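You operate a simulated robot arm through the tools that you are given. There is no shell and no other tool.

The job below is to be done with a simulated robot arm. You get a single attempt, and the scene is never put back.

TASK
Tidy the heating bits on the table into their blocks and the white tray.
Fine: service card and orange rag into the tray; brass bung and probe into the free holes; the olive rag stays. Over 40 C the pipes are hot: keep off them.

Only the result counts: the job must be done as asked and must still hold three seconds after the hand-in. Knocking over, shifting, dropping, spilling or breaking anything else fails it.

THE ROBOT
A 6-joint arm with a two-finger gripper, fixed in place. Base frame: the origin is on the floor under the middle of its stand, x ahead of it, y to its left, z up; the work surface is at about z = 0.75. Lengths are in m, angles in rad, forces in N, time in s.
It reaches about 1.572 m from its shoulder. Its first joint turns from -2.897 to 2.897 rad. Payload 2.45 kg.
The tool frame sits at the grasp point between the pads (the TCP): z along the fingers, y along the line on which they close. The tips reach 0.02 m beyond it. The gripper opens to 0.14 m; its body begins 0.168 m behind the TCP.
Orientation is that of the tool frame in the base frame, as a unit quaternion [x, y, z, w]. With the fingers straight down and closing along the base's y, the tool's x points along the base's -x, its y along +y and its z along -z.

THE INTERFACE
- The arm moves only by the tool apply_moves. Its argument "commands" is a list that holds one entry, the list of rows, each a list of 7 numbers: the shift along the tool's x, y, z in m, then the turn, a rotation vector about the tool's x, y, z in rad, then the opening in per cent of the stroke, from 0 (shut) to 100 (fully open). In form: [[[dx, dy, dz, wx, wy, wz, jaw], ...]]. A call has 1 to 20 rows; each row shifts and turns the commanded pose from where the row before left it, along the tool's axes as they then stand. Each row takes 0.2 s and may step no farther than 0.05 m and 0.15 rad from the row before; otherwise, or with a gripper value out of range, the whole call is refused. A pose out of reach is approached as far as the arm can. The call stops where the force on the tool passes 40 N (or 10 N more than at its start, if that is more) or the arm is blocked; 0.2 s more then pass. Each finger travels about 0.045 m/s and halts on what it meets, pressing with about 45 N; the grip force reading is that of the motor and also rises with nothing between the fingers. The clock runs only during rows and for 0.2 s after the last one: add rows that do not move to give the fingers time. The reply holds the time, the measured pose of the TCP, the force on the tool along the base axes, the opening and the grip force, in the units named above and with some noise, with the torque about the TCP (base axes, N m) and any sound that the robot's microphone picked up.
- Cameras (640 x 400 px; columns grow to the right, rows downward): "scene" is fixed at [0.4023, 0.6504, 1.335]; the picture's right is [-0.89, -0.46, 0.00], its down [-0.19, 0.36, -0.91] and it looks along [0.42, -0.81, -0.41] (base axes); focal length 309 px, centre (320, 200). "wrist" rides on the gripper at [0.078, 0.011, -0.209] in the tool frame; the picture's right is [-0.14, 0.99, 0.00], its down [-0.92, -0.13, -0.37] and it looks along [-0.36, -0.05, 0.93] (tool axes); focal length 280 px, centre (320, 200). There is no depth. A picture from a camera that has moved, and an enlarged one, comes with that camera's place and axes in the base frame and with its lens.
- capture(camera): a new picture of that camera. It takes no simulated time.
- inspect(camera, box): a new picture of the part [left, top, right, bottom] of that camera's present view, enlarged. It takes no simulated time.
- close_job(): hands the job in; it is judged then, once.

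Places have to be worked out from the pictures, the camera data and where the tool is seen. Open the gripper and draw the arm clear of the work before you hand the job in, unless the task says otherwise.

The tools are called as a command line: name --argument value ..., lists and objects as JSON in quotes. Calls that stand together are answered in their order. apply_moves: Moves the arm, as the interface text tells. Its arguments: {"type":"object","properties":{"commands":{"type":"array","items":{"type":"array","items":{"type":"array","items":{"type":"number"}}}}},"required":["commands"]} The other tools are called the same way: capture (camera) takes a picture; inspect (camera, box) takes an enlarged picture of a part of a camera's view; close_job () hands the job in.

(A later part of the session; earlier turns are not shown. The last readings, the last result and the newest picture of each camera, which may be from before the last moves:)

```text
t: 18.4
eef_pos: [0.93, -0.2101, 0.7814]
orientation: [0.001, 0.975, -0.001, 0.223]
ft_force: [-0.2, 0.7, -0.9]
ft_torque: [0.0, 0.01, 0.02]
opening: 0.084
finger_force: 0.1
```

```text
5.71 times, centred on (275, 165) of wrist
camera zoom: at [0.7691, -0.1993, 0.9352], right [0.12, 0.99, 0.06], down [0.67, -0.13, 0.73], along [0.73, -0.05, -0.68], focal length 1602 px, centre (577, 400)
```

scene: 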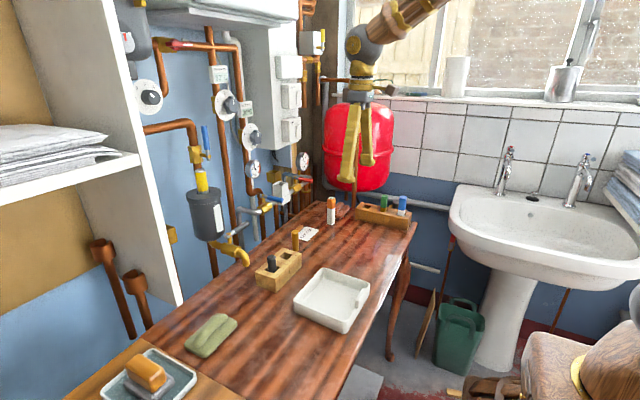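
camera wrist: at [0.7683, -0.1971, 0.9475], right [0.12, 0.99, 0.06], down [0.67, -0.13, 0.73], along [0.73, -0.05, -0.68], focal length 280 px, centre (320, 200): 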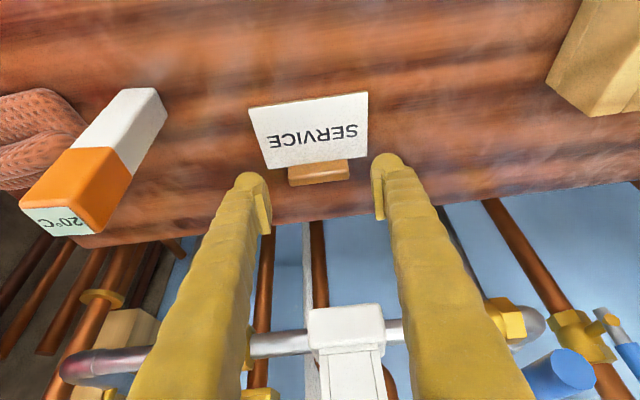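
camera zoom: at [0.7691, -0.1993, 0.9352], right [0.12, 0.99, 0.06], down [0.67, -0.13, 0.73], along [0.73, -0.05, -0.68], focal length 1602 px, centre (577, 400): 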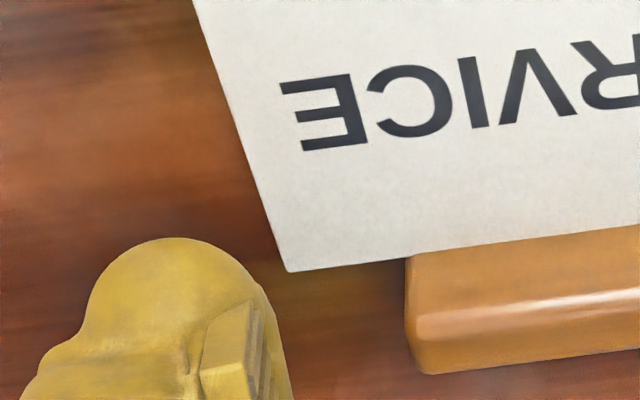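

The rounded tips clear the card by roughly 2 mm and straddle the tab. I close the jaws gently and watch the opening reading.

apply_moves --commands '[[[0, 0, 0, 0, 0, 0, 45], [0, 0, 0, 0, 0, 0, 40], [0, 0, 0, 0, 0, 0, 34], [0, 0, 0, 0, 0, 0, 30], [0, 0, 0, 0, 0, 0, 30]]]'

inspect --camera "wrist" --box '[220, 80, 420, 240]'

inspect --camera "scene" --box '[285, 210, 335, 250]'

```text
t: 19.6
eef_pos: [0.9299, -0.2086, 0.7819]
orientation: [0.0, 0.974, 0.0, 0.225]
ft_force: [-0.3, -0.6, 0.4]
ft_torque: [0.0, 0.02, 0.02]
opening: 0.0498
finger_force: 45.0
```

```text
2.50 times, centred on (320, 160) of wrist
camera zoom: at [0.7691, -0.1992, 0.9353], right [0.12, 0.99, 0.06], down [0.67, -0.13, 0.73], along [0.73, -0.05, -0.68], focal length 701 px, centre (320, 300)
```

zoom: 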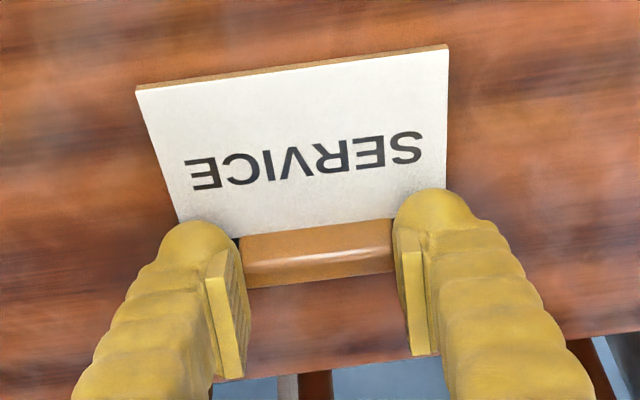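

```text
10.00 times, centred on (310, 230) of scene
camera zoom: at [0.4023, 0.6504, 1.335], right [-0.89, -0.46, 0.0], down [-0.19, 0.36, -0.91], along [0.42, -0.81, -0.41], focal length 3086 px, centre (420, -100)
```

zoom: 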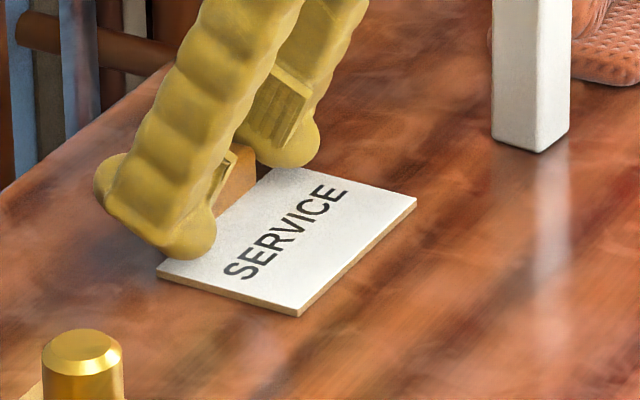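

The tab is gripped (opening 0.050, 45 N). I lift a little straight up, then retreat along the tool axis with the card.

apply_moves --commands '[[[-0.0044, 0, -0.009, 0, 0, 0, 0], [-0.0044, 0, -0.009, 0, 0, 0, 0], [0, 0, 0, 0, 0, 0, 0]]]'

inspect --camera "scene" --box '[270, 190, 350, 260]'

capture --camera "wrist"

```text
t: 20.4
eef_pos: [0.9302, -0.2094, 0.8018]
orientation: [0.001, 0.975, 0.0, 0.223]
ft_force: [0.1, 0.3, -0.2]
ft_torque: [-0.01, 0.02, 0.03]
opening: 0.0494
finger_force: 45.2
```

```text
5.71 times, centred on (310, 225) of scene
camera zoom: at [0.4023, 0.6504, 1.335], right [-0.89, -0.46, 0.0], down [-0.19, 0.36, -0.91], along [0.42, -0.81, -0.41], focal length 1764 px, centre (377, 57)
```

zoom: 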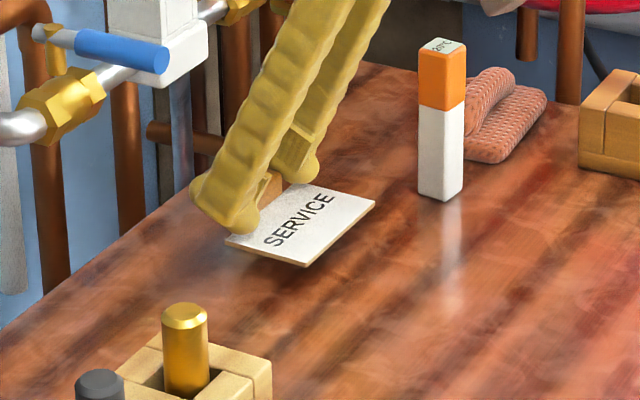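

```text
taken
camera wrist: at [0.7694, -0.1993, 0.9554], right [0.12, 0.99, 0.06], down [0.67, -0.13, 0.73], along [0.73, -0.05, -0.68], focal length 280 px, centre (320, 200)
```

wrist: 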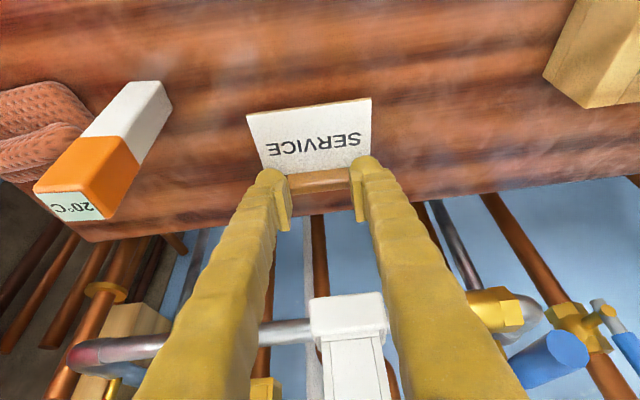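

The card is off the table and level in the grip. I retreat and carry it high over to the tray.

apply_moves --commands '[[[0, 0, -0.04, 0, 0, 0, 0], [0, 0, -0.04, 0, 0, 0, 0], [0, 0, -0.04, 0, 0, 0, 0], [0.01895, 0.035, -0.01193, 0, 0, 0, 0], [0.01895, 0.035, -0.01193, 0, 0, 0, 0], [0.01895, 0.035, -0.01193, 0, 0, 0, 0], [0.01895, 0.035, -0.01193, 0, 0, 0, 0], [0.01895, 0.035, -0.01193, 0, 0, 0, 0], [0.01895, 0.035, -0.01193, 0, 0, 0, 0], [0.01895, 0.035, -0.01193, 0, 0, 0, 0], [0.01895, 0.035, -0.01193, 0, 0, 0, 0], [0, 0, 0, 0, 0, 0, 0], [0, 0, 0, 0, 0, 0, 0]]]'

capture --camera "wrist"

inspect --camera "scene" --box '[230, 180, 400, 345]'

```text
t: 23.2
eef_pos: [0.6988, 0.0706, 0.9291]
orientation: [0.0, 0.975, 0.0, 0.223]
ft_force: [-0.2, 0.8, -0.4]
ft_torque: [0.0, 0.0, 0.05]
opening: 0.0489
finger_force: 44.8
```

```text
taken
camera wrist: at [0.5379, 0.081, 1.0834], right [0.12, 0.99, 0.06], down [0.67, -0.13, 0.73], along [0.73, -0.05, -0.68], focal length 280 px, centre (320, 200)
```

wrist: 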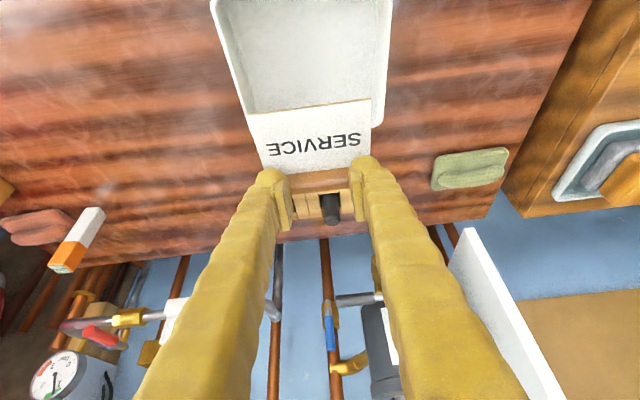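

```text
2.42 times, centred on (315, 262) of scene
camera zoom: at [0.4023, 0.6504, 1.335], right [-0.89, -0.46, 0.0], down [-0.19, 0.36, -0.91], along [0.42, -0.81, -0.41], focal length 748 px, centre (332, 48)
```

zoom: 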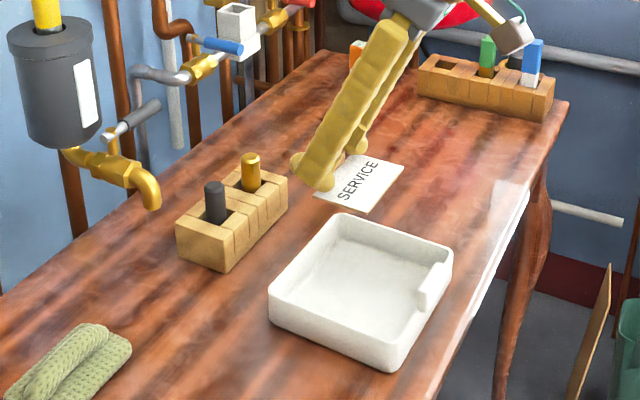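

The card is above the tray; I measure the tray's rim height and inner extent before lowering.

inspect --camera "scene" --box '[285, 255, 385, 345]'

inspect --camera "wrist" --box '[200, 0, 400, 120]'

```text
4.44 times, centred on (335, 300) of scene
camera zoom: at [0.4023, 0.6504, 1.335], right [-0.89, -0.46, 0.0], down [-0.19, 0.36, -0.91], along [0.42, -0.81, -0.41], focal length 1372 px, centre (253, -244)
```

zoom: 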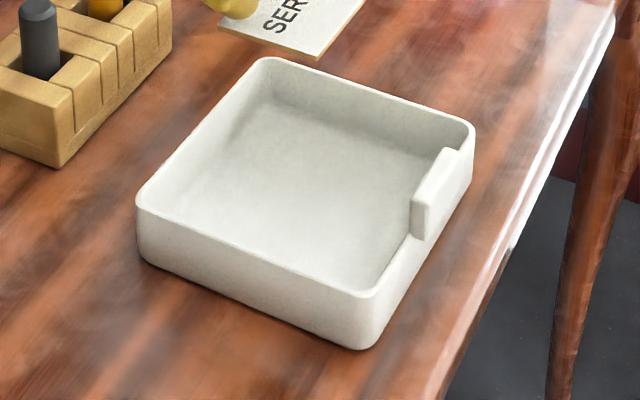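

```text
3.20 times, centred on (300, 60) of wrist
camera zoom: at [0.5379, 0.081, 1.0834], right [0.12, 0.99, 0.06], down [0.67, -0.13, 0.73], along [0.73, -0.05, -0.68], focal length 897 px, centre (384, 648)
```

zoom: 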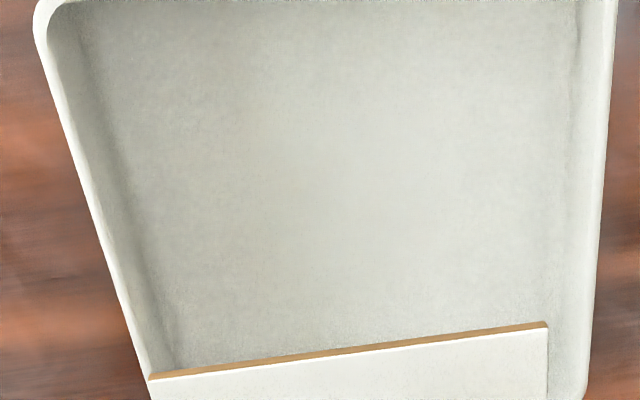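

Tray rim is at z ≈ 0.787; the inside spans about x 0.595–0.73, y -0.003–0.145. I lower the card to just above the rim, aiming TCP at (0.696, 0.073).

apply_moves --commands '[[[0.01155, 0.0006, 0.02218, 0, 0, 0, 0], [0.01155, 0.0006, 0.02218, 0, 0, 0, 0], [0.01155, 0.0006, 0.02218, 0, 0, 0, 0], [0.01155, 0.0006, 0.02218, 0, 0, 0, 0], [0, 0, 0, 0, 0, 0, 0]]]'

capture --camera "wrist"

inspect --camera "scene" --box '[280, 240, 390, 345]'

```text
t: 24.4
eef_pos: [0.6961, 0.0729, 0.8296]
orientation: [-0.001, 0.975, 0.0, 0.224]
ft_force: [0.1, -0.5, 0.3]
ft_torque: [0.01, -0.03, -0.03]
opening: 0.049
finger_force: 45.4
```

```text
taken
camera wrist: at [0.5354, 0.0834, 0.9829], right [0.12, 0.99, 0.06], down [0.67, -0.13, 0.73], along [0.73, -0.05, -0.68], focal length 280 px, centre (320, 200)
```

wrist: 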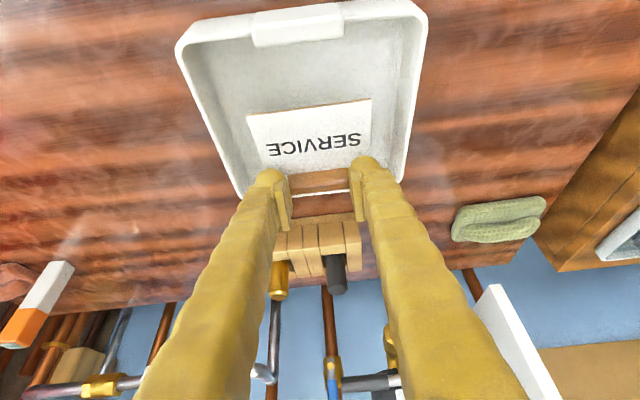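

```text
3.81 times, centred on (335, 292) of scene
camera zoom: at [0.4023, 0.6504, 1.335], right [-0.89, -0.46, 0.0], down [-0.19, 0.36, -0.91], along [0.42, -0.81, -0.41], focal length 1176 px, centre (263, -152)
```

zoom: 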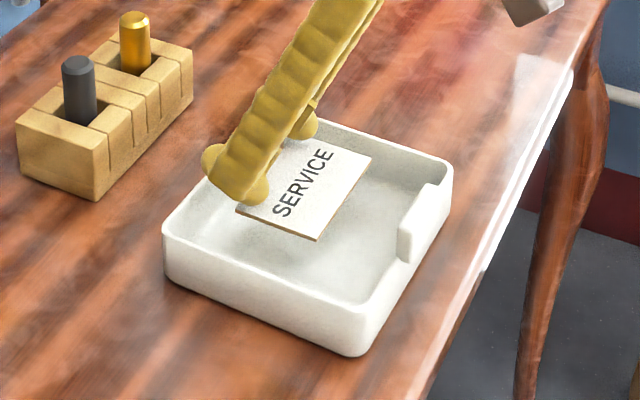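

I check the gap between the fingertips and the tray's far wall in an enlarged view.

inspect --camera "wrist" --box '[220, 130, 420, 250]'

inspect --camera "scene" --box '[310, 255, 360, 305]'

```text
3.20 times, centred on (320, 190) of wrist
camera zoom: at [0.5354, 0.0834, 0.9829], right [0.12, 0.99, 0.06], down [0.67, -0.13, 0.73], along [0.73, -0.05, -0.68], focal length 897 px, centre (320, 232)
```

zoom: 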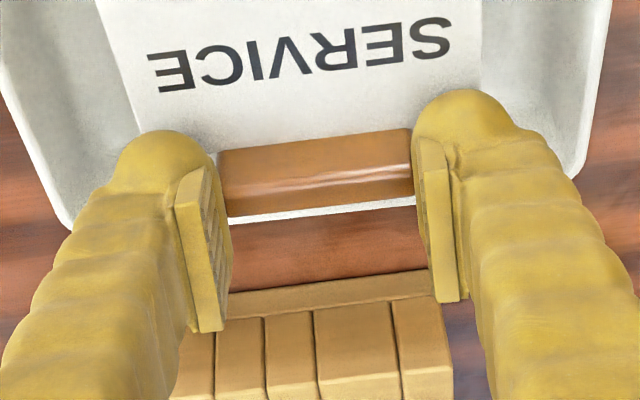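

```text
8.00 times, centred on (335, 280) of scene
camera zoom: at [0.4023, 0.6504, 1.335], right [-0.89, -0.46, 0.0], down [-0.19, 0.36, -0.91], along [0.42, -0.81, -0.41], focal length 2469 px, centre (200, -440)
```

zoom: 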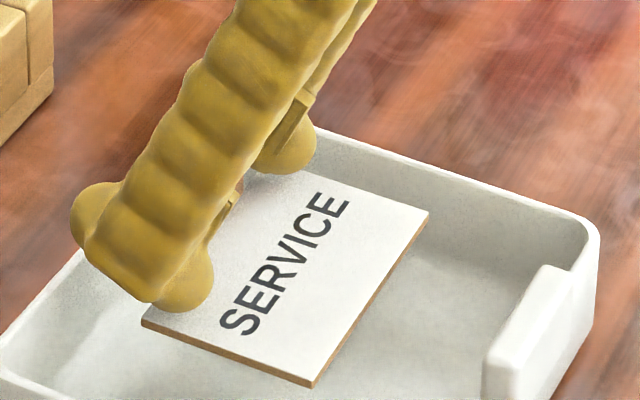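

Fingertip knob on the far side would pass within about 3 mm of the far wall, so I shift 6 mm back while lowering to about 8 mm above the tray floor.

apply_moves --commands '[[[0.0054, 0, -0.0026, 0, 0, 0, 0], [0.0051, 0, 0.0105, 0, 0, 0, 0], [0.0051, 0, 0.0105, 0, 0, 0, 0], [0.005, 0, 0.0105, 0, 0, 0, 0], [0, 0, 0, 0, 0, 0, 0]]]'

inspect --camera "wrist" --box '[160, 0, 440, 250]'

inspect --camera "scene" --box '[285, 255, 385, 345]'

```text
t: 25.6
eef_pos: [0.6895, 0.074, 0.798]
orientation: [0.001, 0.975, -0.001, 0.223]
ft_force: [0.1, 0.0, 0.7]
ft_torque: [-0.02, 0.01, 0.01]
opening: 0.049
finger_force: 44.6
out of reach, approached as far as the arm can: row 2
```

```text
1.60 times, centred on (300, 125) of wrist
camera zoom: at [0.5293, 0.0833, 0.9526], right [0.12, 0.99, 0.06], down [0.67, -0.13, 0.73], along [0.73, -0.05, -0.68], focal length 449 px, centre (352, 320)
```

zoom: 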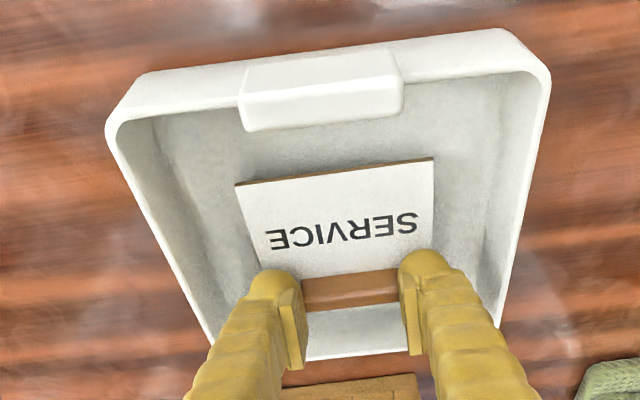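

```text
4.44 times, centred on (335, 300) of scene
camera zoom: at [0.4023, 0.6504, 1.335], right [-0.89, -0.46, 0.0], down [-0.19, 0.36, -0.91], along [0.42, -0.81, -0.41], focal length 1372 px, centre (253, -244)
```

zoom: 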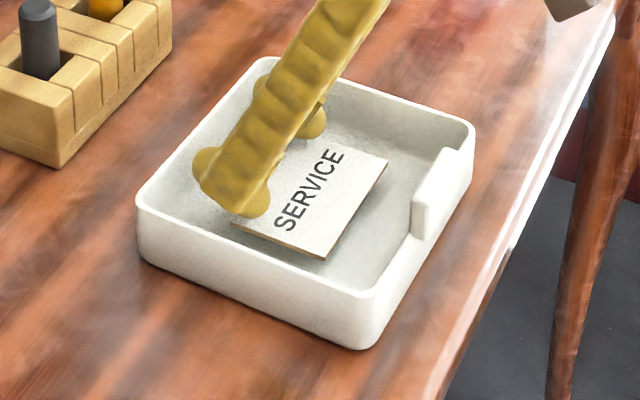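

Card is inside the tray, about 1 cm above the floor; one row was flagged as at the reach limit though the pose came out nearly as asked. I lower gently in small steps.

apply_moves --commands '[[[0.0013, 0, 0.0027, 0, 0, 0, 0], [0.0013, 0, 0.0027, 0, 0, 0, 0], [0, 0, 0, 0, 0, 0, 0]]]'

```text
t: 26.4
eef_pos: [0.6914, 0.0722, 0.7944]
orientation: [-0.001, 0.975, 0.0, 0.224]
ft_force: [0.0, -0.1, 0.1]
ft_torque: [0.0, -0.01, 0.03]
opening: 0.049
finger_force: 45.0
```

Still no contact (z ≈ 0.794). I continue down a few more millimetres.

apply_moves --commands '[[[0.0013, 0, 0.0027, 0, 0, 0, 0], [0.0009, 0, 0.0018, 0, 0, 0, 0], [0, 0, 0, 0, 0, 0, 0]]]'

inspect --camera "scene" --box '[300, 265, 370, 325]'

```text
t: 27.2
eef_pos: [0.6904, 0.0727, 0.7877]
orientation: [-0.001, 0.975, 0.0, 0.223]
ft_force: [-0.3, 0.4, 0.3]
ft_torque: [-0.03, -0.01, -0.01]
opening: 0.049
finger_force: 44.8
```

```text
6.67 times, centred on (335, 295) of scene
camera zoom: at [0.4023, 0.6504, 1.335], right [-0.89, -0.46, 0.0], down [-0.19, 0.36, -0.91], along [0.42, -0.81, -0.41], focal length 2057 px, centre (220, -433)
```

zoom: 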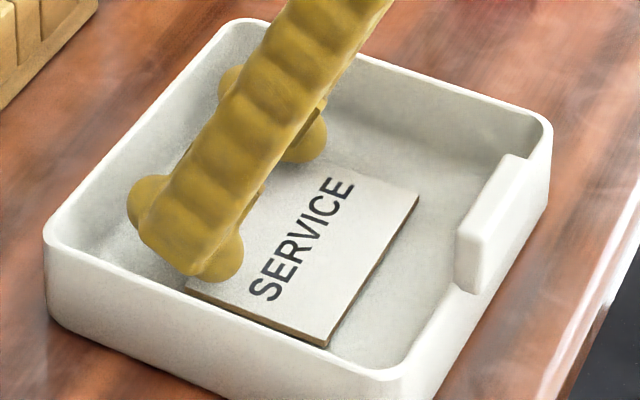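

The card is nearly on the tray floor; two more 1 mm steps, then I check force.

apply_moves --commands '[[[0.0004, 0, 0.0009, 0, 0, 0, 0], [0.0004, 0, 0.0009, 0, 0, 0, 0], [0, 0, 0, 0, 0, 0, 0]]]'

```text
t: 28.0
eef_pos: [0.6909, 0.0744, 0.7859]
orientation: [0.0, 0.975, 0.001, 0.223]
ft_force: [0.2, 0.6, 0.4]
ft_torque: [-0.02, 0.01, -0.01]
opening: 0.0491
finger_force: 45.6
```

Still no force; 2 mm more.

apply_moves --commands '[[[0.0004, 0, 0.0009, 0, 0, 0, 0], [0.0004, 0, 0.0009, 0, 0, 0, 0], [0, 0, 0, 0, 0, 0, 0]]]'

inspect --camera "scene" --box '[300, 265, 370, 325]'

capture --camera "wrist"

```text
t: 28.8
eef_pos: [0.6925, 0.0726, 0.7853]
orientation: [0.001, 0.975, 0.0, 0.224]
ft_force: [-3.2, 3.4, 31.3]
ft_torque: [0.01, 0.31, -0.02]
opening: 0.0492
finger_force: 45.0
```

```text
6.67 times, centred on (335, 295) of scene
camera zoom: at [0.4023, 0.6504, 1.335], right [-0.89, -0.46, 0.0], down [-0.19, 0.36, -0.91], along [0.42, -0.81, -0.41], focal length 2057 px, centre (220, -433)
```

zoom: 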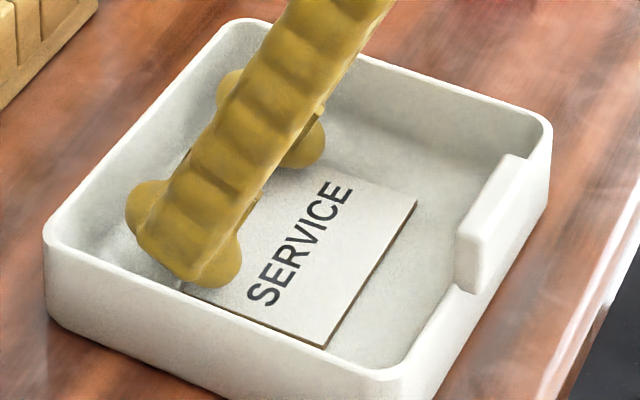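

```text
taken
camera wrist: at [0.5306, 0.0831, 0.9384], right [0.12, 0.99, 0.06], down [0.67, -0.13, 0.73], along [0.73, -0.05, -0.68], focal length 280 px, centre (320, 200)
```

wrist: 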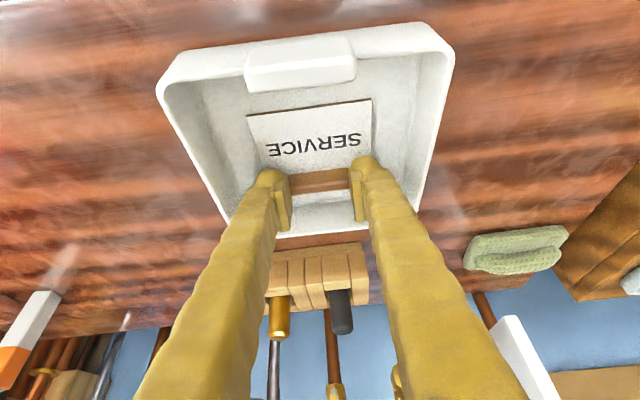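

The card now rests on the tray floor (about 31 N up). I ease off 1 mm and open the jaws moderately, staying clear of the tray walls.

apply_moves --commands '[[[-0.0004, 0, -0.0009, 0, 0, 0, 0], [0, 0, 0, 0, 0, 0, 38], [0, 0, 0, 0, 0, 0, 43], [0, 0, 0, 0, 0, 0, 47], [0, 0, 0, 0, 0, 0, 47]]]'

inspect --camera "scene" --box '[300, 265, 370, 325]'

inspect --camera "wrist" --box '[150, 20, 470, 240]'

```text
t: 30.0
eef_pos: [0.6909, 0.0729, 0.7864]
orientation: [0.0, 0.975, 0.0, 0.223]
ft_force: [0.8, -0.3, -0.2]
ft_torque: [-0.01, 0.0, 0.01]
opening: 0.0657
finger_force: 0.0
```

```text
6.67 times, centred on (335, 295) of scene
camera zoom: at [0.4023, 0.6504, 1.335], right [-0.89, -0.46, 0.0], down [-0.19, 0.36, -0.91], along [0.42, -0.81, -0.41], focal length 2057 px, centre (220, -433)
```

zoom: 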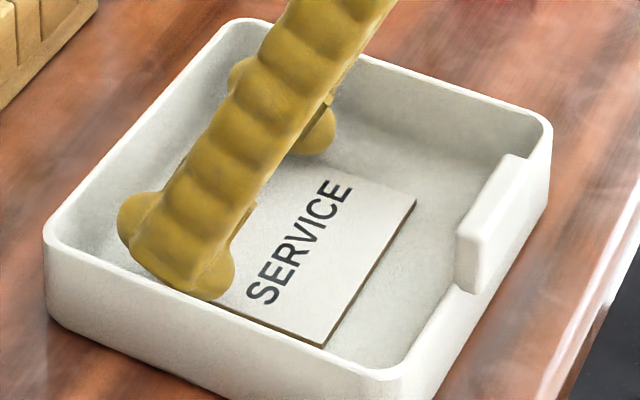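

```text
1.82 times, centred on (310, 130) of wrist
camera zoom: at [0.5301, 0.083, 0.9391], right [0.12, 0.99, 0.06], down [0.67, -0.13, 0.73], along [0.73, -0.05, -0.68], focal length 510 px, centre (338, 327)
```

zoom: 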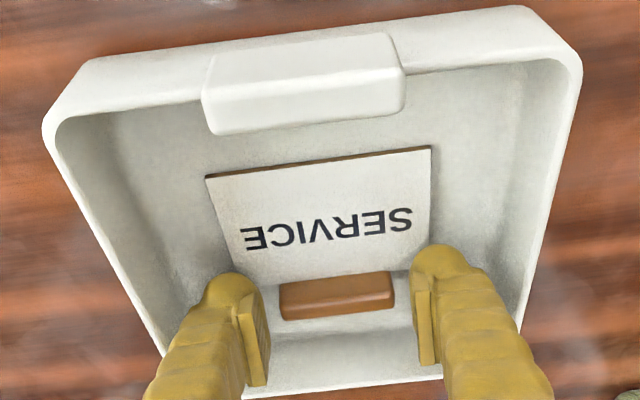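

The card lies flat on the tray floor and the fingers are off it. I lift straight out, bring the hand upright again and travel to a viewpoint above the probe.

apply_moves --commands '[[[-0.0131, 0, -0.027, 0, 0, 0, 47], [-0.0131, 0, -0.027, 0, 0, 0, 47], [-0.0131, 0, -0.027, 0, 0, 0, 47], [-0.0131, 0, -0.027, 0, 0, 0, 47], [-0.0131, 0, -0.027, 0, 0, 0, 47], [0, 0, 0, 0, 0.15, 0, 47], [0, 0, 0, 0, 0.15, 0, 47], [0, 0, 0, 0, 0.15, 0, 47], [0, 0, 0, 0, 0, 0, 47]]]'

capture --camera "scene"

```text
t: 32.0
eef_pos: [0.6903, 0.0731, 0.9357]
orientation: [-0.001, 1.0, 0.001, 0.0]
ft_force: [0.2, -0.4, 0.3]
ft_torque: [-0.02, -0.02, -0.04]
opening: 0.0658
finger_force: 0.0
```

```text
taken
```

scene: 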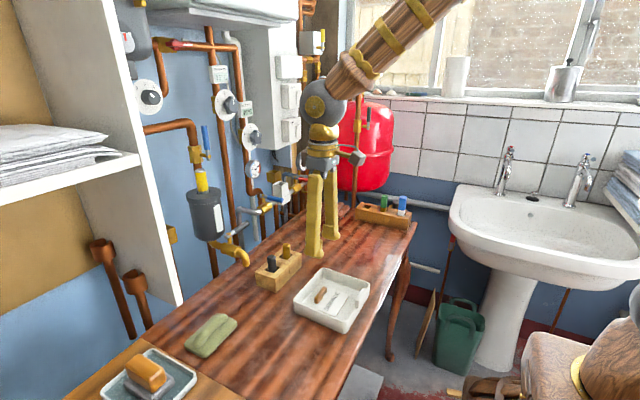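

Card lies in the tray, hand is upright. Now I travel to the viewpoint over the probe at (0.80, -0.318, 1.02).

apply_moves --commands '[[[-0.011, -0.039, -0.0085, 0, 0, 0, 50], [-0.011, -0.039, -0.0085, 0, 0, 0, 50], [-0.011, -0.039, -0.0085, 0, 0, 0, 50], [-0.011, -0.039, -0.0085, 0, 0, 0, 50], [-0.011, -0.039, -0.0085, 0, 0, 0, 50], [-0.011, -0.039, -0.0085, 0, 0, 0, 50], [-0.011, -0.039, -0.0085, 0, 0, 0, 50], [-0.011, -0.039, -0.0085, 0, 0, 0, 50], [-0.011, -0.039, -0.0085, 0, 0, 0, 50], [-0.011, -0.039, -0.0085, 0, 0, 0, 50], [0, 0, 0, 0, 0, 0, 50]]]'

capture --camera "wrist"

inspect --camera "scene" --box '[310, 185, 430, 245]'

```text
t: 34.4
eef_pos: [0.8029, -0.318, 1.0213]
orientation: [0.0, 1.0, -0.001, 0.0]
ft_force: [0.2, -0.3, 0.9]
ft_torque: [0.08, -0.01, -0.02]
opening: 0.0701
finger_force: 0.2
```

```text
taken
camera wrist: at [0.7248, -0.3081, 1.229], right [0.14, 0.99, 0.0], down [0.92, -0.13, 0.37], along [0.36, -0.05, -0.93], focal length 280 px, centre (320, 200)
```

wrist: 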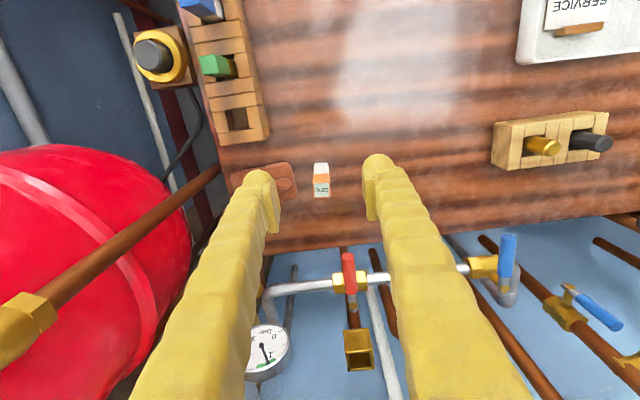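

```text
5.33 times, centred on (370, 215) of scene
camera zoom: at [0.4023, 0.6504, 1.335], right [-0.89, -0.46, 0.0], down [-0.19, 0.36, -0.91], along [0.42, -0.81, -0.41], focal length 1646 px, centre (53, 120)
```

zoom: 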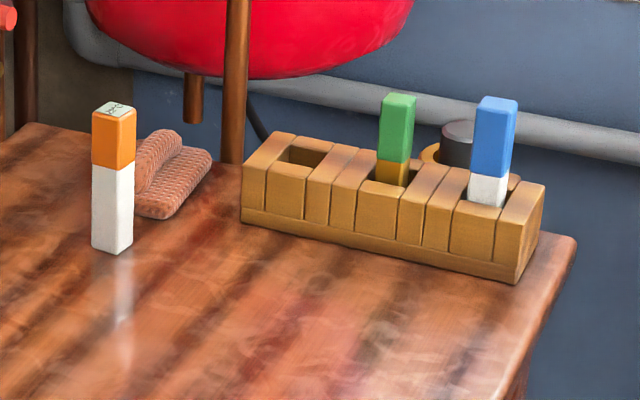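

The vertical copper pipe stands near (0.83, -0.51) by the table's edge, and the three-hole block runs along x with its free hole at the +x end. I enlarge the block and the probe for measurement.

inspect --camera "wrist" --box '[150, 0, 310, 180]'

inspect --camera "wrist" --box '[230, 140, 350, 215]'

```text
2.22 times, centred on (230, 90) of wrist
camera zoom: at [0.7248, -0.3081, 1.229], right [0.14, 0.99, 0.0], down [0.92, -0.13, 0.37], along [0.36, -0.05, -0.93], focal length 623 px, centre (520, 444)
```

zoom: 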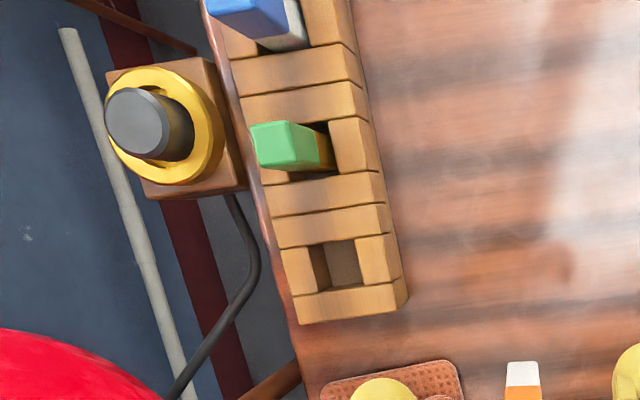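

```text
5.33 times, centred on (290, 178) of wrist
camera zoom: at [0.7248, -0.3081, 1.229], right [0.14, 0.99, 0.0], down [0.92, -0.13, 0.37], along [0.36, -0.05, -0.93], focal length 1495 px, centre (480, 320)
```

zoom: 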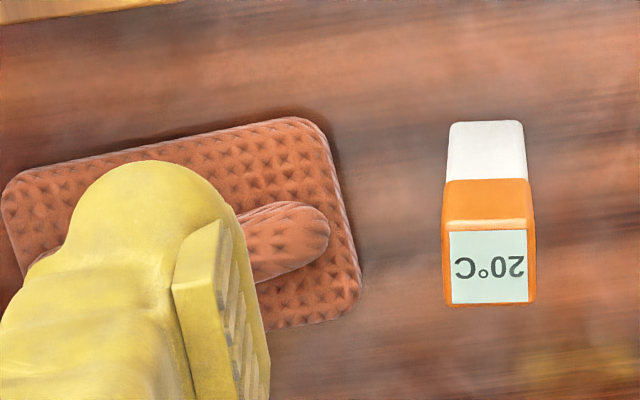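

The probe appears turned about 7° from the base axes (its near edge lies square to the wrist picture). I zoom further on the free hole and the green probe's seat.

inspect --camera "wrist" --box '[200, 40, 270, 150]'

inspect --camera "scene" --box '[345, 190, 420, 240]'

inspect --camera "wrist" --box '[300, 150, 345, 205]'

```text
3.64 times, centred on (235, 95) of wrist
camera zoom: at [0.7248, -0.3081, 1.229], right [0.14, 0.99, 0.0], down [0.92, -0.13, 0.37], along [0.36, -0.05, -0.93], focal length 1020 px, centre (629, 582)
```

zoom: 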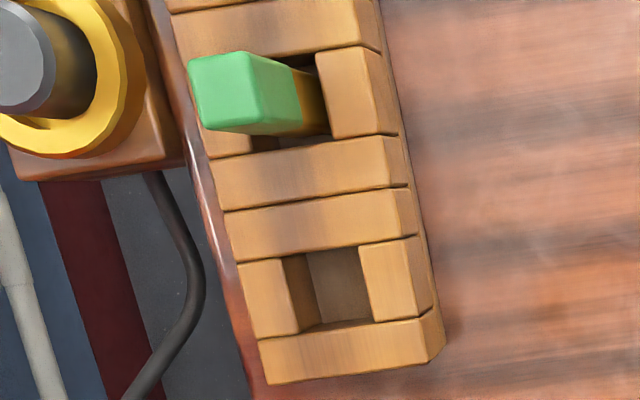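

```text
8.00 times, centred on (382, 215) of scene
camera zoom: at [0.4023, 0.6504, 1.335], right [-0.89, -0.46, 0.0], down [-0.19, 0.36, -0.91], along [0.42, -0.81, -0.41], focal length 2469 px, centre (-180, 80)
```

zoom: 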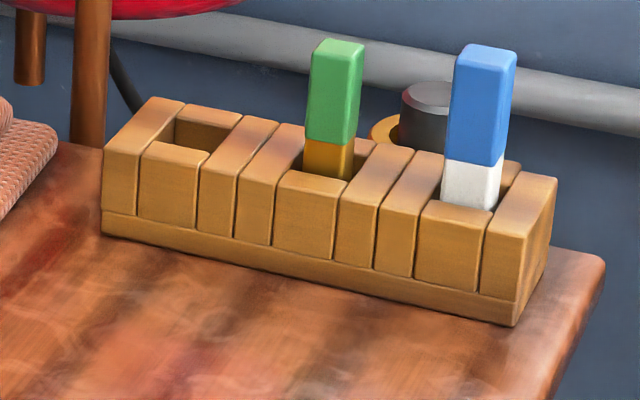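

```text
7.27 times, centred on (322, 178) of wrist
camera zoom: at [0.7248, -0.3081, 1.229], right [0.14, 0.99, 0.0], down [0.92, -0.13, 0.37], along [0.36, -0.05, -0.93], focal length 2039 px, centre (302, 364)
```

zoom: 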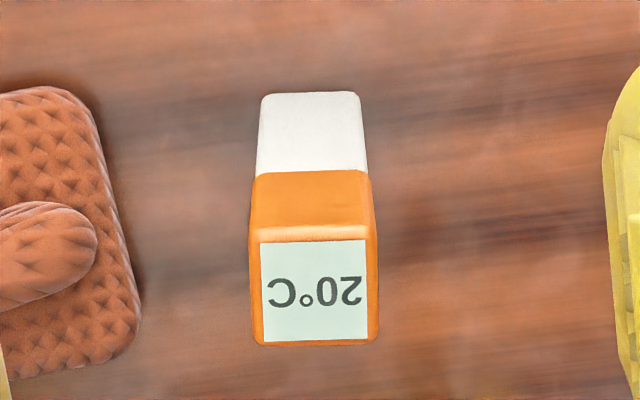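

Probe centre ≈ (0.854, -0.3235), top z ≈ 0.862, width ≈ 0.024, turned about -6°; free hole centre ≈ (0.749, -0.4347), 0.030 × 0.031, block top ≈ 0.80. I move above the probe and turn the tool 0.105 rad to match it.

apply_moves --commands '[[[-0.017, -0.0018, 0.0333, 0, 0, 0, 50], [-0.017, -0.0018, 0.0333, 0, 0, 0, 50], [-0.017, -0.0018, 0.0333, 0, 0, 0, 50], [0, 0, 0, 0, 0, 0.105, 50], [0, 0, 0, 0, 0, 0, 50]]]'

capture --camera "wrist"

inspect --camera "scene" --box '[290, 130, 410, 235]'

```text
t: 35.6
eef_pos: [0.8519, -0.3226, 0.9208]
orientation: [0.053, 0.999, 0.0, 0.0]
ft_force: [-0.5, -0.1, -0.5]
ft_torque: [-0.01, -0.02, 0.02]
opening: 0.0699
finger_force: 0.0
```

```text
taken
camera wrist: at [0.7758, -0.3045, 1.1287], right [0.24, 0.97, 0.0], down [0.9, -0.22, 0.37], along [0.36, -0.09, -0.93], focal length 280 px, centre (320, 200)
```

wrist: 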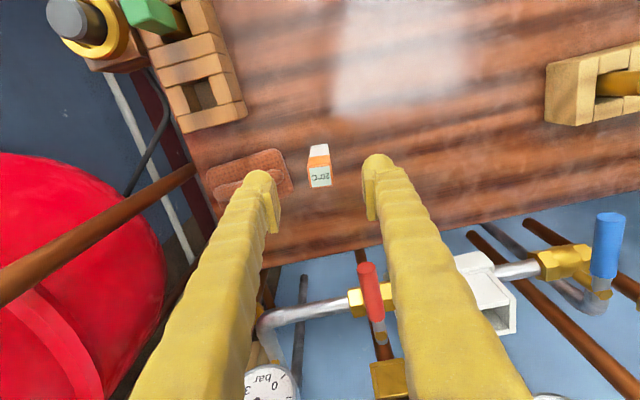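

```text
3.81 times, centred on (350, 182) of scene
camera zoom: at [0.4023, 0.6504, 1.335], right [-0.89, -0.46, 0.0], down [-0.19, 0.36, -0.91], along [0.42, -0.81, -0.41], focal length 1176 px, centre (206, 267)
```

zoom: 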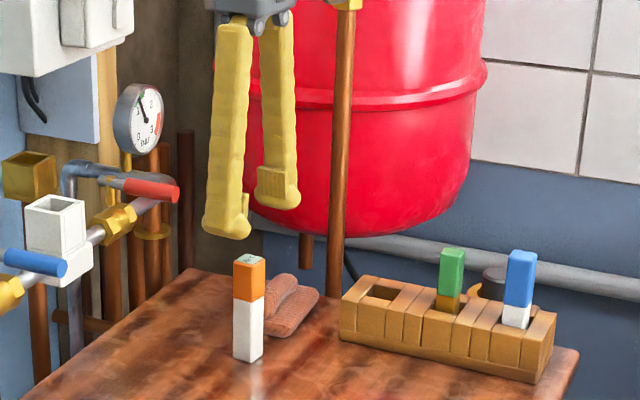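

I enlarge the wrist view to confirm the probe is square to the pads and centred.

inspect --camera "wrist" --box '[270, 130, 370, 210]'

inspect --camera "wrist" --box '[150, 40, 250, 140]'

```text
5.00 times, centred on (320, 170) of wrist
camera zoom: at [0.7758, -0.3045, 1.1287], right [0.24, 0.97, 0.0], down [0.9, -0.22, 0.37], along [0.36, -0.09, -0.93], focal length 1402 px, centre (320, 350)
```

zoom: 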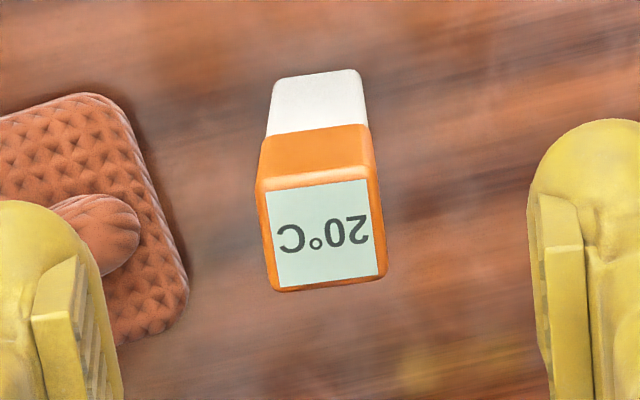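

```text
4.00 times, centred on (200, 90) of wrist
camera zoom: at [0.7758, -0.3045, 1.1287], right [0.24, 0.97, 0.0], down [0.9, -0.22, 0.37], along [0.36, -0.09, -0.93], focal length 1122 px, centre (800, 640)
```

zoom: 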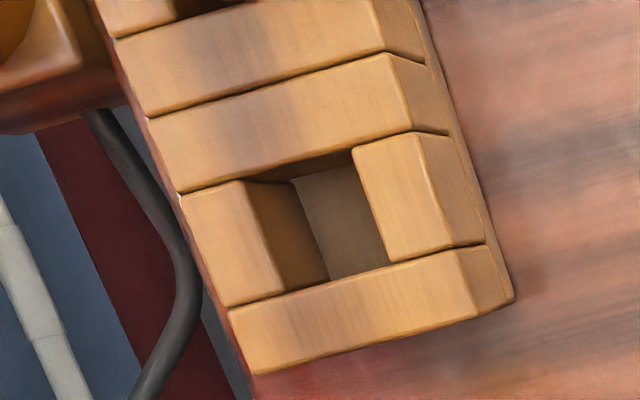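

Probe corners give a 6.4° turn and centre (0.8539, -0.3236) — well matched. I descend to z ≈ 0.834.

apply_moves --commands '[[[-0.0019, -0.0004, 0.022, 0, 0, 0, 50], [0, 0, 0.022, 0, 0, 0, 50], [0, 0, 0.022, 0, 0, 0, 50], [0, 0, 0.021, 0, 0, 0, 50], [0, 0, 0, 0, 0, 0, 50]]]'

capture --camera "wrist"

inspect --camera "scene" --box '[290, 130, 410, 235]'

```text
t: 36.8
eef_pos: [0.8553, -0.3227, 0.8327]
orientation: [0.052, 0.999, 0.0, 0.0]
ft_force: [0.1, -0.2, 0.1]
ft_torque: [-0.01, 0.0, -0.03]
opening: 0.0701
finger_force: 0.0
```

```text
taken
camera wrist: at [0.7786, -0.3049, 1.0417], right [0.24, 0.97, 0.0], down [0.9, -0.22, 0.37], along [0.36, -0.09, -0.93], focal length 280 px, centre (320, 200)
```

wrist: 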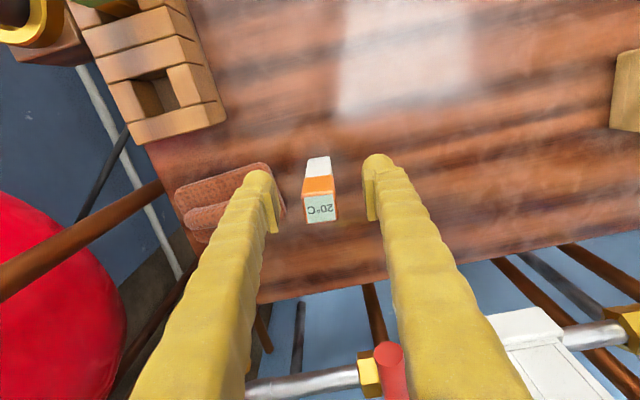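

```text
3.81 times, centred on (350, 182) of scene
camera zoom: at [0.4023, 0.6504, 1.335], right [-0.89, -0.46, 0.0], down [-0.19, 0.36, -0.91], along [0.42, -0.81, -0.41], focal length 1176 px, centre (206, 267)
```

zoom: 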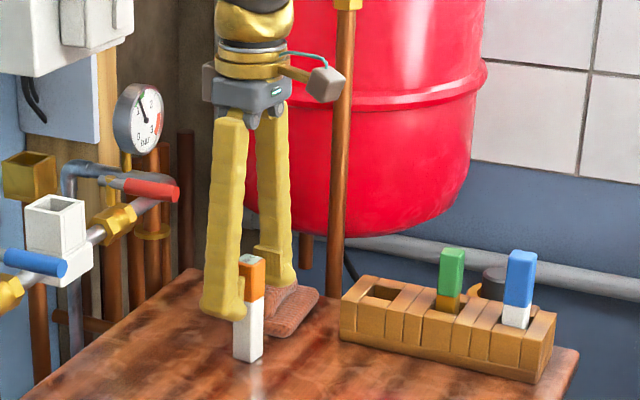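

The probe stands between the pads, well clear of the red lever. I close on it.

apply_moves --commands '[[[0, 0, 0, 0, 0, 0, 30], [0, 0, 0, 0, 0, 0, 20], [0, 0, 0, 0, 0, 0, 0], [0, 0, 0, 0, 0, 0, 0], [0, 0, 0, 0, 0, 0, 0], [0, 0, 0, 0, 0, 0, 0]]]'

inspect --camera "wrist" --box '[250, 120, 400, 240]'

inspect --camera "scene" --box '[310, 170, 370, 230]'

```text
t: 38.2
eef_pos: [0.8541, -0.3224, 0.8336]
orientation: [0.053, 0.999, -0.001, 0.0]
ft_force: [0.2, -0.6, 0.4]
ft_torque: [-0.01, -0.02, 0.03]
opening: 0.0223
finger_force: 44.6
```

```text
3.33 times, centred on (325, 180) of wrist
camera zoom: at [0.7786, -0.305, 1.042], right [0.24, 0.97, 0.0], down [0.9, -0.22, 0.37], along [0.36, -0.09, -0.93], focal length 935 px, centre (303, 267)
```

zoom: 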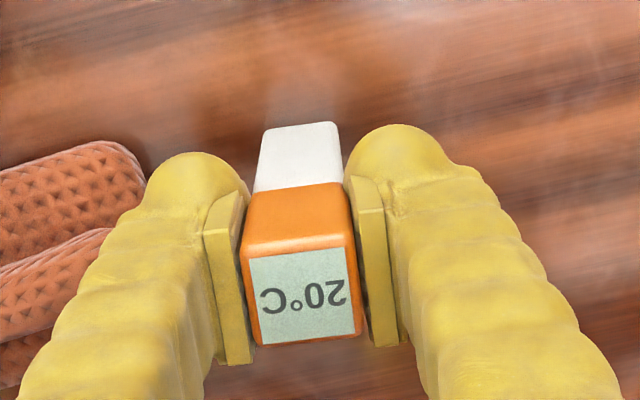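

```text
6.67 times, centred on (340, 200) of scene
camera zoom: at [0.4023, 0.6504, 1.335], right [-0.89, -0.46, 0.0], down [-0.19, 0.36, -0.91], along [0.42, -0.81, -0.41], focal length 2057 px, centre (187, 200)
```

zoom: 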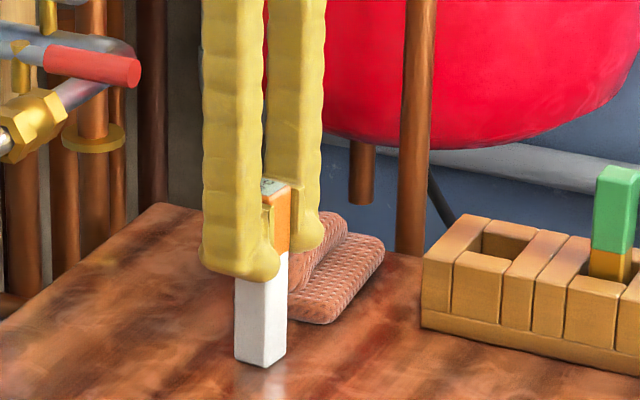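

Probe gripped (opening 0.0223). I lift it 0.10 m, turn back to square, and carry it to above the free hole.

apply_moves --commands '[[[0, 0, -0.02, 0, 0, 0, 0], [0, 0, -0.04, 0, 0, 0, 0], [0, 0, -0.04, 0, 0, 0, 0], [0, 0, 0, 0, 0, -0.105, 0], [0.02625, -0.0278, 0, 0, 0, 0, 0], [0.02625, -0.0278, 0, 0, 0, 0, 0], [0.02625, -0.0278, 0, 0, 0, 0, 0], [0.02625, -0.0278, 0, 0, 0, 0, 0], [0, 0, 0, 0, 0, 0, 0], [0, 0, 0, 0, 0, 0, 0]]]'

capture --camera "wrist"

inspect --camera "scene" --box '[320, 130, 440, 240]'

```text
t: 40.4
eef_pos: [0.7503, -0.4334, 0.9345]
orientation: [0.0, 1.0, 0.0, 0.0]
ft_force: [-0.3, -0.5, -0.2]
ft_torque: [0.0, 0.0, 0.02]
opening: 0.022
finger_force: 45.5
```

```text
taken
camera wrist: at [0.6719, -0.4234, 1.1421], right [0.14, 0.99, 0.0], down [0.92, -0.13, 0.37], along [0.36, -0.05, -0.93], focal length 280 px, centre (320, 200)
```

wrist: 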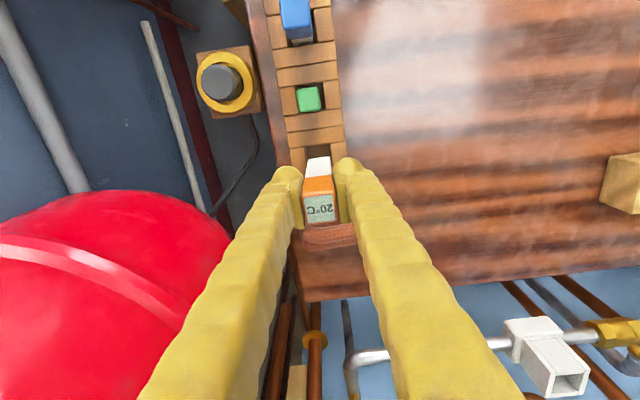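

```text
3.64 times, centred on (380, 185) of scene
camera zoom: at [0.4023, 0.6504, 1.335], right [-0.89, -0.46, 0.0], down [-0.19, 0.36, -0.91], along [0.42, -0.81, -0.41], focal length 1122 px, centre (102, 254)
```

zoom: 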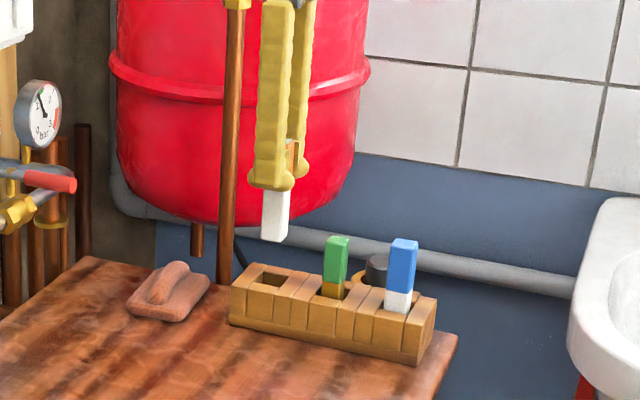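

inspect --camera "wrist" --box '[260, 70, 380, 240]'

inspect --camera "scene" --box '[350, 165, 430, 235]'

```text
2.35 times, centred on (320, 155) of wrist
camera zoom: at [0.6719, -0.4234, 1.1421], right [0.14, 0.99, 0.0], down [0.92, -0.13, 0.37], along [0.36, -0.05, -0.93], focal length 660 px, centre (320, 306)
```

zoom: 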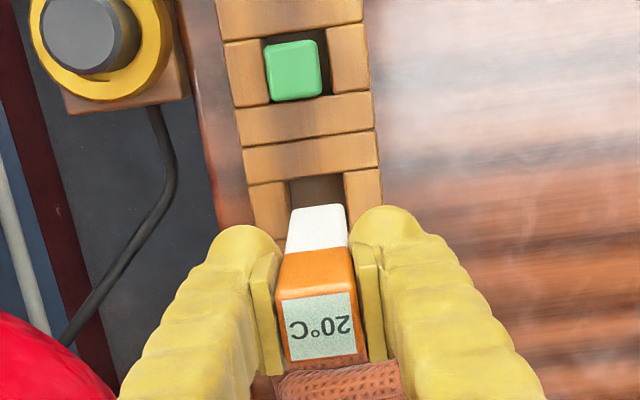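

```text
5.71 times, centred on (390, 200) of scene
camera zoom: at [0.4023, 0.6504, 1.335], right [-0.89, -0.46, 0.0], down [-0.19, 0.36, -0.91], along [0.42, -0.81, -0.41], focal length 1764 px, centre (-80, 200)
```

zoom: 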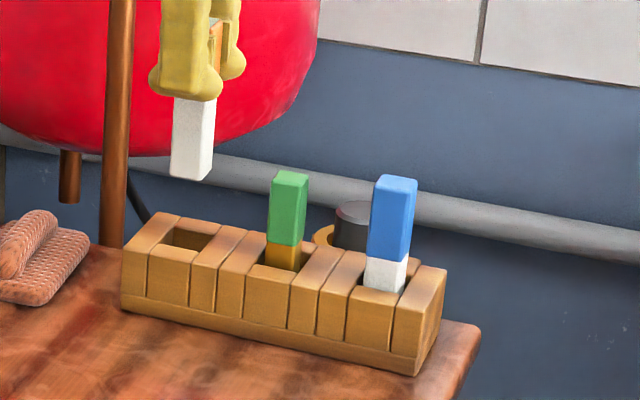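

Probe bottom measures centred at (0.7487, -0.4335), hole at (0.749, -0.4343), with about 3.8 mm play each side. I nudge 0.7 mm and lower it to the hole mouth and in.

apply_moves --commands '[[[0, -0.0007, 0.01, 0, 0, 0, 0], [0, 0, 0.015, 0, 0, 0, 0], [0, 0, 0.015, 0, 0, 0, 0], [0, 0, 0.005, 0, 0, 0, 0], [0, 0, 0.005, 0, 0, 0, 0], [0, 0, 0.005, 0, 0, 0, 0], [0, 0, 0, 0, 0, 0, 0]]]'

inspect --camera "wrist" --box '[260, 70, 380, 240]'

inspect --camera "scene" --box '[350, 165, 430, 235]'

```text
t: 42.0
eef_pos: [0.7491, -0.435, 0.8778]
orientation: [-0.001, 1.0, 0.0, 0.0]
ft_force: [-1.6, -0.7, -0.5]
ft_torque: [0.0, -0.02, -0.01]
opening: 0.0223
finger_force: 44.8
```

```text
2.35 times, centred on (320, 155) of wrist
camera zoom: at [0.6716, -0.4251, 1.0866], right [0.14, 0.99, 0.0], down [0.92, -0.13, 0.37], along [0.36, -0.05, -0.93], focal length 660 px, centre (320, 306)
```

zoom: 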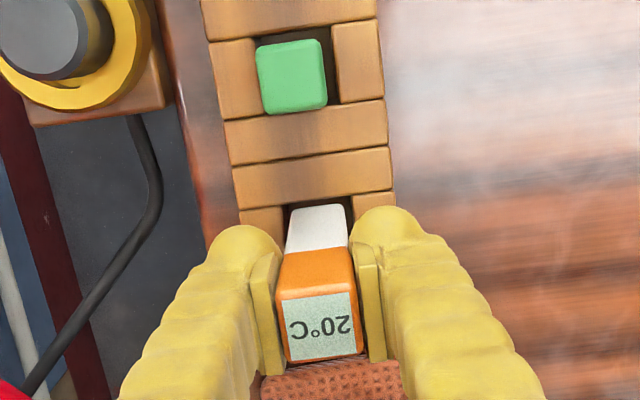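

```text
5.71 times, centred on (390, 200) of scene
camera zoom: at [0.4023, 0.6504, 1.335], right [-0.89, -0.46, 0.0], down [-0.19, 0.36, -0.91], along [0.42, -0.81, -0.41], focal length 1764 px, centre (-80, 200)
```

zoom: 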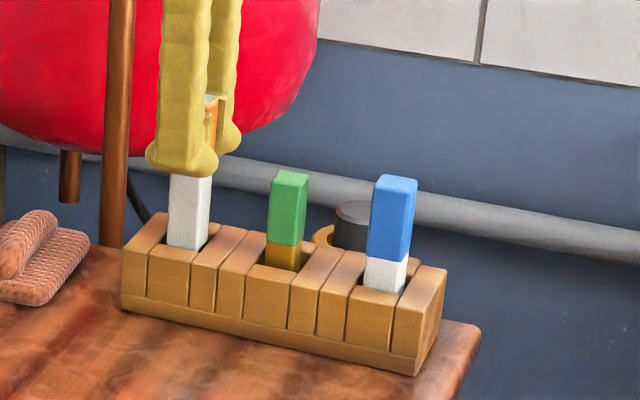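

The probe has entered the hole with no side force. I keep lowering in small steps toward the floor at about 0.77.

apply_moves --commands '[[[0, 0, 0.005, 0, 0, 0, 0], [0, 0, 0.005, 0, 0, 0, 0], [0, 0, 0.005, 0, 0, 0, 0], [0, 0, 0.004, 0, 0, 0, 0], [0, 0, 0, 0, 0, 0, 0]]]'

```text
t: 43.2
eef_pos: [0.749, -0.4343, 0.8592]
orientation: [0.0, 1.0, -0.001, 0.0]
ft_force: [0.5, -0.6, -0.3]
ft_torque: [0.01, 0.01, 0.02]
opening: 0.0224
finger_force: 45.1
```

Bottom at about 0.776 and still free; a few more 2 mm steps.

apply_moves --commands '[[[0, 0, 0.002, 0, 0, 0, 0], [0, 0, 0.002, 0, 0, 0, 0], [0, 0, 0.002, 0, 0, 0, 0], [0, 0, 0, 0, 0, 0, 0]]]'

```text
t: 44.2
eef_pos: [0.7479, -0.4348, 0.8535]
orientation: [0.0, 1.0, 0.0, 0.0]
ft_force: [0.2, -0.1, -1.3]
ft_torque: [0.0, -0.01, 0.0]
opening: 0.0222
finger_force: 44.9
```

apply_moves --commands '[[[0, 0, 0.0015, 0, 0, 0, 0], [0, 0, 0.0015, 0, 0, 0, 0], [0, 0, 0, 0, 0, 0, 0]]]'

inspect --camera "scene" --box '[350, 165, 430, 235]'

```text
t: 45.0
eef_pos: [0.7492, -0.4349, 0.8509]
orientation: [0.0, 1.0, 0.0, 0.0]
ft_force: [0.0, 0.3, -0.2]
ft_torque: [-0.04, 0.01, -0.01]
opening: 0.022
finger_force: 45.2
```

```text
5.71 times, centred on (390, 200) of scene
camera zoom: at [0.4023, 0.6504, 1.335], right [-0.89, -0.46, 0.0], down [-0.19, 0.36, -0.91], along [0.42, -0.81, -0.41], focal length 1764 px, centre (-80, 200)
```

zoom: 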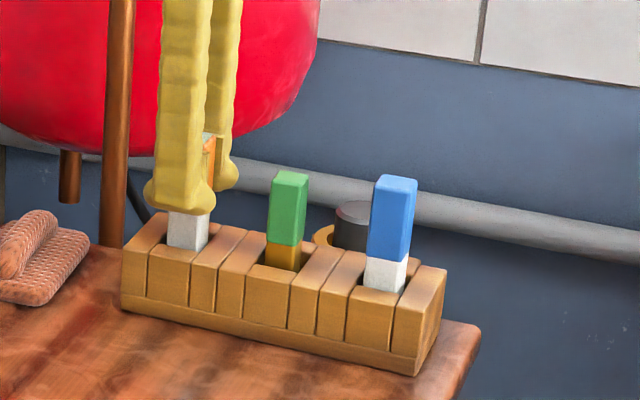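

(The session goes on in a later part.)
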